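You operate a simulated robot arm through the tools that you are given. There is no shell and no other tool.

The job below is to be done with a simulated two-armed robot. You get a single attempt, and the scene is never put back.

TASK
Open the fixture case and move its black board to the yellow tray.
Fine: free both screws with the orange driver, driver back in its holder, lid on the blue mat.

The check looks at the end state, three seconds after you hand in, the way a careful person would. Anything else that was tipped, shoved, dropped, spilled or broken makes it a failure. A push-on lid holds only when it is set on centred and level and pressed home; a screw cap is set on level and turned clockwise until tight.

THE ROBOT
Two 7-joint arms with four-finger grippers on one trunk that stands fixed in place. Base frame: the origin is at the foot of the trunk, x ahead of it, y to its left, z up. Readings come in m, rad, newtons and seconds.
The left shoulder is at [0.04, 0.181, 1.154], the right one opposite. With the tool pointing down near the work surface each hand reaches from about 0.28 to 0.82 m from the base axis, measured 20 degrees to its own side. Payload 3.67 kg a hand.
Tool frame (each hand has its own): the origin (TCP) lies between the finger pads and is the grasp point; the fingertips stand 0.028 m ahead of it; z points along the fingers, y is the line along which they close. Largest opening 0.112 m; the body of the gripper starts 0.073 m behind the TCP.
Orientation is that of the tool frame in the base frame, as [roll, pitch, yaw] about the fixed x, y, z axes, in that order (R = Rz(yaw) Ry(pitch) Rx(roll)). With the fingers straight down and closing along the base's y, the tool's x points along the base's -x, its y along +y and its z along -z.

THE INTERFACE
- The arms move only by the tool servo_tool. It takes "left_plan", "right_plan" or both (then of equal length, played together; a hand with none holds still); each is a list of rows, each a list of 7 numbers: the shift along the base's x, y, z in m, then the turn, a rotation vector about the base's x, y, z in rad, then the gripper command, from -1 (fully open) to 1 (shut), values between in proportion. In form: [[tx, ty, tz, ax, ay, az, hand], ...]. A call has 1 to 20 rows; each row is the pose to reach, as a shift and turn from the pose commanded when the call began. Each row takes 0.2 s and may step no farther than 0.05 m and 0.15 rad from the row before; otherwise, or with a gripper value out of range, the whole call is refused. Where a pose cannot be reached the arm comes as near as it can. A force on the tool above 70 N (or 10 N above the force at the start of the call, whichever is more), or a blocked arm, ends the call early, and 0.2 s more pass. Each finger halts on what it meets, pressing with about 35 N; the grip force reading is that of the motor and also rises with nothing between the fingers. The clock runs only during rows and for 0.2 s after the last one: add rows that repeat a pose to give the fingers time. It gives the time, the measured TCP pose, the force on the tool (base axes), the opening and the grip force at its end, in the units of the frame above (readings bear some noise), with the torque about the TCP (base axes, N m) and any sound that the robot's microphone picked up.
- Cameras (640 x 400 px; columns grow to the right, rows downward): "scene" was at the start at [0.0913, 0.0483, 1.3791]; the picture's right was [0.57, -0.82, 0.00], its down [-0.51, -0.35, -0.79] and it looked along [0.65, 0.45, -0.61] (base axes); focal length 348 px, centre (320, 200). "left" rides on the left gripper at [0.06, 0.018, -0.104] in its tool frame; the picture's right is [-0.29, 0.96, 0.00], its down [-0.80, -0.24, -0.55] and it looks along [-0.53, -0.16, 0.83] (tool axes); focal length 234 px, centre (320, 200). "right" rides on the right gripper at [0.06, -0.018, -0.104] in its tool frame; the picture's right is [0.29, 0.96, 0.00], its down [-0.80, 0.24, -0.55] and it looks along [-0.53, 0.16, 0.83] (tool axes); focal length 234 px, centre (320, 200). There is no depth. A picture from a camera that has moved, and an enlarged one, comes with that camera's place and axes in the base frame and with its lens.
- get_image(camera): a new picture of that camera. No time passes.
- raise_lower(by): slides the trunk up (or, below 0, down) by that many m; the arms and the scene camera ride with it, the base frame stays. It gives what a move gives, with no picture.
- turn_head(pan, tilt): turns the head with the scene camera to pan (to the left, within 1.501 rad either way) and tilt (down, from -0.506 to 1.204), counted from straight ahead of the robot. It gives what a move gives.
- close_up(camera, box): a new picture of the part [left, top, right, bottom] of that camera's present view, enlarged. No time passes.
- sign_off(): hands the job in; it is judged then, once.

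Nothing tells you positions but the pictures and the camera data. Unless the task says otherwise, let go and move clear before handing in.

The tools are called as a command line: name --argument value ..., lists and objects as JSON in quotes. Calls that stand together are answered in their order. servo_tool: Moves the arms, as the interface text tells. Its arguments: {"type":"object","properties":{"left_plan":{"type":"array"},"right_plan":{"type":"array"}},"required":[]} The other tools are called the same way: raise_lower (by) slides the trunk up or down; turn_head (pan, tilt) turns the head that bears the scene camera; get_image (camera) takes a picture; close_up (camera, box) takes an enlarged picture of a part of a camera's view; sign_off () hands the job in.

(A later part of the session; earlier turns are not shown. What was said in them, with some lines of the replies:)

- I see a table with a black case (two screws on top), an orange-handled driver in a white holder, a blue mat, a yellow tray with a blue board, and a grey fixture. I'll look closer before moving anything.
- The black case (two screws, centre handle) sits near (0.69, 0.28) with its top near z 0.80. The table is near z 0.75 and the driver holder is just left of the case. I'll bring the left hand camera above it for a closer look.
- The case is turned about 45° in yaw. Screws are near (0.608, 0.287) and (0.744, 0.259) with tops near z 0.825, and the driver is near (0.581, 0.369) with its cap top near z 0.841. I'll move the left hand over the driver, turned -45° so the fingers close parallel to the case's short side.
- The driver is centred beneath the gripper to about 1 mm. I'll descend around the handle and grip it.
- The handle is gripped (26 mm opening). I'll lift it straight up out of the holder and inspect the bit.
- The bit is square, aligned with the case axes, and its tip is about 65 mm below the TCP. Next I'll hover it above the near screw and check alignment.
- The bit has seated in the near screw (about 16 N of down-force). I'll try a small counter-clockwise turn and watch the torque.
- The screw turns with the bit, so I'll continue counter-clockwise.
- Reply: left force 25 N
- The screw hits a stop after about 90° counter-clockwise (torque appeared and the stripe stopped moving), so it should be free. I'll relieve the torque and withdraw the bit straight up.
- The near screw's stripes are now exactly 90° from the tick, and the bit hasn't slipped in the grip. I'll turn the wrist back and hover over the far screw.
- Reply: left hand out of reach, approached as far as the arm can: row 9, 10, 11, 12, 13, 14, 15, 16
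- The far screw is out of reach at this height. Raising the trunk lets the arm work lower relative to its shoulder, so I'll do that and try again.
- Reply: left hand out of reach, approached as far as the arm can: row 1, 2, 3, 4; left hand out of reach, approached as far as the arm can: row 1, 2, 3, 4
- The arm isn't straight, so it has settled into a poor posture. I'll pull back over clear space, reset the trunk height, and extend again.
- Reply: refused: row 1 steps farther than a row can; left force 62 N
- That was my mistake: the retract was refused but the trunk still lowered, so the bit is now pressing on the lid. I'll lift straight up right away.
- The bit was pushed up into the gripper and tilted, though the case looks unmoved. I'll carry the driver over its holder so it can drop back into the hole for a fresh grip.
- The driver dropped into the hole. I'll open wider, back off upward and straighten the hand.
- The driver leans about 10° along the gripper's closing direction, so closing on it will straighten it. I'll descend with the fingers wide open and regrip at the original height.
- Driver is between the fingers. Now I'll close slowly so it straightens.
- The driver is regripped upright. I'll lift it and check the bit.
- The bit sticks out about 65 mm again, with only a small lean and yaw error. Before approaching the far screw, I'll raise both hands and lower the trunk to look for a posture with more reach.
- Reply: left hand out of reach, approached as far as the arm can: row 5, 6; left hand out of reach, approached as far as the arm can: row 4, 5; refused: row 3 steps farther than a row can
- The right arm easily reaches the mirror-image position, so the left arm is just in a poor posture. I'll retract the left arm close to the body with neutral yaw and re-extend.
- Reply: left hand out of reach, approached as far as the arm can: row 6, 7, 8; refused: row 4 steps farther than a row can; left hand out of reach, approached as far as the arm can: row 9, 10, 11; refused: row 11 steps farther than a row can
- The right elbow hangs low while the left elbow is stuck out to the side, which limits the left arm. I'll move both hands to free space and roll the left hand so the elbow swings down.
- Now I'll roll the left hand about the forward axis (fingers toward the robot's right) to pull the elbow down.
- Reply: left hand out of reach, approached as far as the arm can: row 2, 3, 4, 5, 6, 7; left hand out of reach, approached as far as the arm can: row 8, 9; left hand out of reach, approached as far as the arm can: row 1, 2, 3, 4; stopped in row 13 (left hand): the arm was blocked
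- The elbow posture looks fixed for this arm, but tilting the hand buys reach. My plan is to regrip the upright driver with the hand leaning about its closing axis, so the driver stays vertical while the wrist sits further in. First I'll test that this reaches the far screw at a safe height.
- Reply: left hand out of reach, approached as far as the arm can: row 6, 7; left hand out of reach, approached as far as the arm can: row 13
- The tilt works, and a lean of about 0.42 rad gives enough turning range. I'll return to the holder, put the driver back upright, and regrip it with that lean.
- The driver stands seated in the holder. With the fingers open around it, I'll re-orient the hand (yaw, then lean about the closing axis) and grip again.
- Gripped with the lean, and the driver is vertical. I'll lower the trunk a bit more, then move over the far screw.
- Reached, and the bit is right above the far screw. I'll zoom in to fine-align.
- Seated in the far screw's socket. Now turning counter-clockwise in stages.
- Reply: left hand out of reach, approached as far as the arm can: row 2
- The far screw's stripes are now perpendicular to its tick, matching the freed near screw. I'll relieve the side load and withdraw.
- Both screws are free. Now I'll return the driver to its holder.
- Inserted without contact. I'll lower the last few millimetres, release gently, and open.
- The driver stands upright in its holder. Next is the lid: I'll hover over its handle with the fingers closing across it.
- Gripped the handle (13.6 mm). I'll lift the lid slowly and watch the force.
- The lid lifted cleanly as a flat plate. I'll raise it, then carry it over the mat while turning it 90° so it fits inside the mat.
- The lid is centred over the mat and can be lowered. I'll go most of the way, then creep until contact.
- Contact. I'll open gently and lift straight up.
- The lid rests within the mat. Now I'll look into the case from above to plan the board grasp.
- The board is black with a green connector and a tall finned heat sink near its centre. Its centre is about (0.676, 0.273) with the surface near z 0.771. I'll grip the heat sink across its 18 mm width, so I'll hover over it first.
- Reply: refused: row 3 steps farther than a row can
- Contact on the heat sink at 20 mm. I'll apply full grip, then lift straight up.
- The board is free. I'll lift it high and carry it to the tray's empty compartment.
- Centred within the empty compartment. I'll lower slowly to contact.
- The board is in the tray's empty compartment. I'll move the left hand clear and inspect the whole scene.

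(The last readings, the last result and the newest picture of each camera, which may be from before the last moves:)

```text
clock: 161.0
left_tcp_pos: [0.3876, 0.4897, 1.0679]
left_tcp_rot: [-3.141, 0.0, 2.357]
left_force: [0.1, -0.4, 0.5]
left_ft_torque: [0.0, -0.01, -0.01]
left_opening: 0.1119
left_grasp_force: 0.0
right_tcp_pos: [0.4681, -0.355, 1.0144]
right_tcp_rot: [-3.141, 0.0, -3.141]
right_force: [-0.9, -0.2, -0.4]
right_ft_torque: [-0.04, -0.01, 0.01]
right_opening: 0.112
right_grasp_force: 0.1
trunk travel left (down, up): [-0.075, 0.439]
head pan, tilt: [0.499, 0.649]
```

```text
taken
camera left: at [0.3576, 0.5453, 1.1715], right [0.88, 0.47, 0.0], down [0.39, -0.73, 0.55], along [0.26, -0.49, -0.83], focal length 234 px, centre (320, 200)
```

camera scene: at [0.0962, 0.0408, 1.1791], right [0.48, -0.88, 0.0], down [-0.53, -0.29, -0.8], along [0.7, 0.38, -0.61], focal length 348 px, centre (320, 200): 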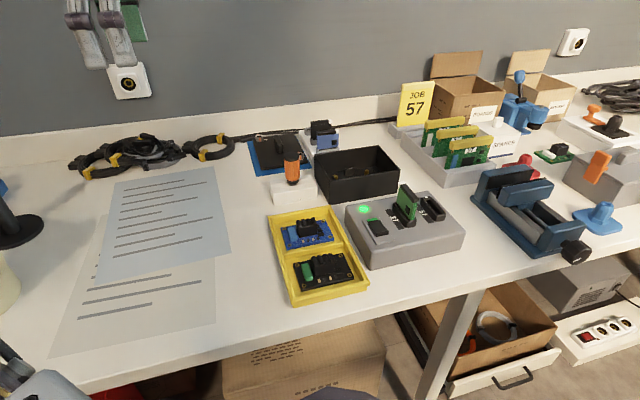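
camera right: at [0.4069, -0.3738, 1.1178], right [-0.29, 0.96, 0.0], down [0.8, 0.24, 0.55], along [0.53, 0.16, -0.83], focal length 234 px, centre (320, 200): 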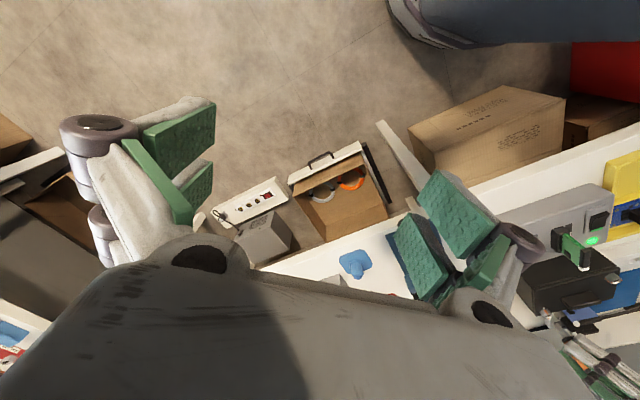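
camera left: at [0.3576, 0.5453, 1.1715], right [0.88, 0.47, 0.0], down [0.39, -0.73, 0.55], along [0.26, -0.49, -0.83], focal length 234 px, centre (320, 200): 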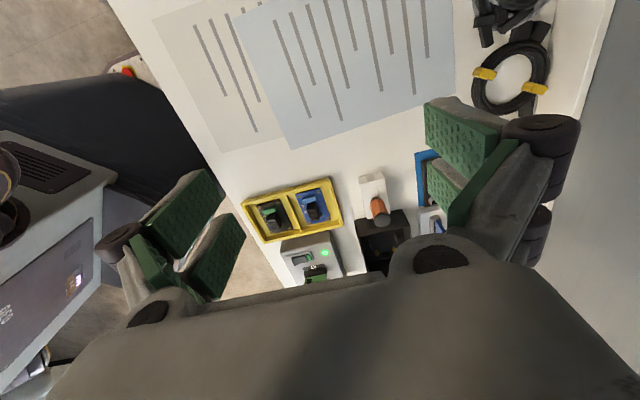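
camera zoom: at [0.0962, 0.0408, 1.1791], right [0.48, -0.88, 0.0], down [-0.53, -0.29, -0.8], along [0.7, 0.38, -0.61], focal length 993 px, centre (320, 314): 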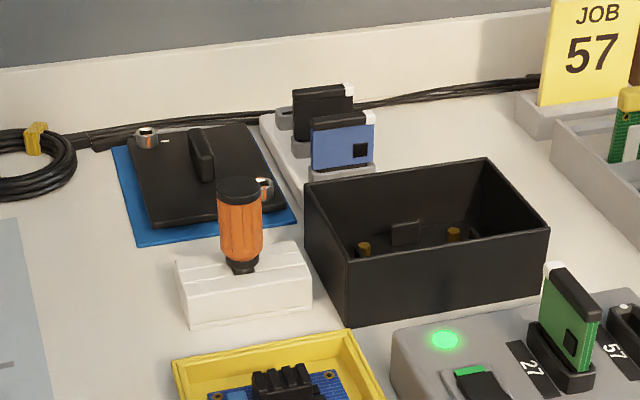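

close_up --camera "scene" --box '[255, 140, 335, 210]'

close_up --camera "left" --box '[340, 140, 440, 280]'

close_up --camera "left" --box '[230, 170, 350, 290]'

```text
5.71 times, centred on (295, 175) of scene
camera zoom: at [0.0962, 0.0408, 1.1791], right [0.48, -0.88, 0.0], down [-0.53, -0.29, -0.8], along [0.7, 0.38, -0.61], focal length 1986 px, centre (463, 343)
```

zoom: 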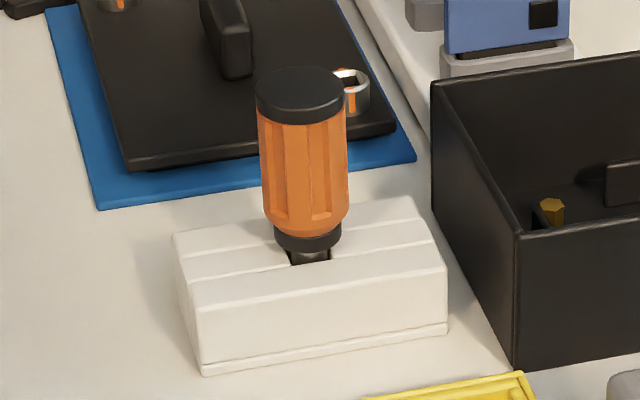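

```text
2.86 times, centred on (390, 210) of left
camera zoom: at [0.3576, 0.5453, 1.1715], right [0.88, 0.47, 0.0], down [0.39, -0.73, 0.55], along [0.26, -0.49, -0.83], focal length 669 px, centre (120, 171)
```

zoom: 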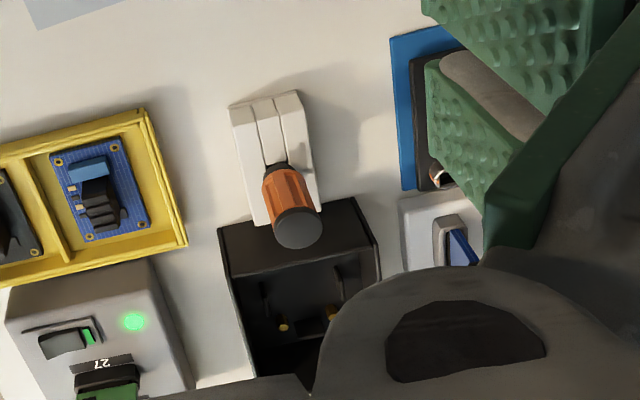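

```text
3.33 times, centred on (290, 230) of left
camera zoom: at [0.3576, 0.5453, 1.1715], right [0.88, 0.47, 0.0], down [0.39, -0.73, 0.55], along [0.26, -0.49, -0.83], focal length 781 px, centre (420, 100)
```

zoom: 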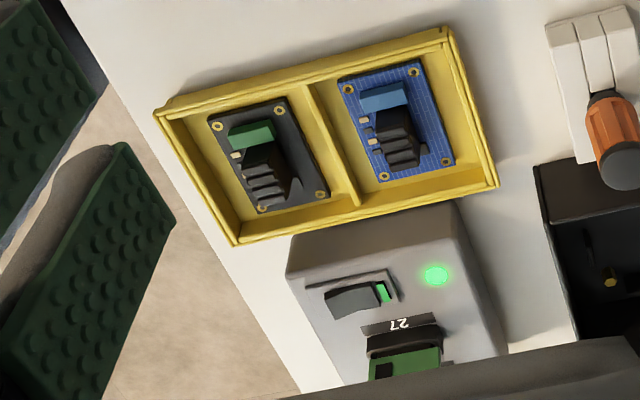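

The black board is in the yellow tray, the lid lies on the blue mat, the driver is upright in its holder, and both hands are empty and clear. Everything else looks undisturbed, so I'm handing in.

sign_off

```text
The job is handed in.
```

I've handed the job in. In the last pictures everything was where you asked:

- **Board:** the black board lies flat in the empty compartment of the yellow tray, next to the blue one.
- **Screws:** both were turned about 90° with the orange driver, and the lid then lifted off freely.
- **Driver:** it stands upright in its white holder.
- **Lid:** it rests fully inside the blue mat, turned 90° so it fits.

One thing went wrong along the way. I lowered the trunk while a hand move had been refused, and the driver pressed on the closed lid with about 60 N. That pushed the driver up into the gripper, so I had to reseat it in its holder and grip it again. The case did not look moved or damaged afterwards. I have no result from the check itself.
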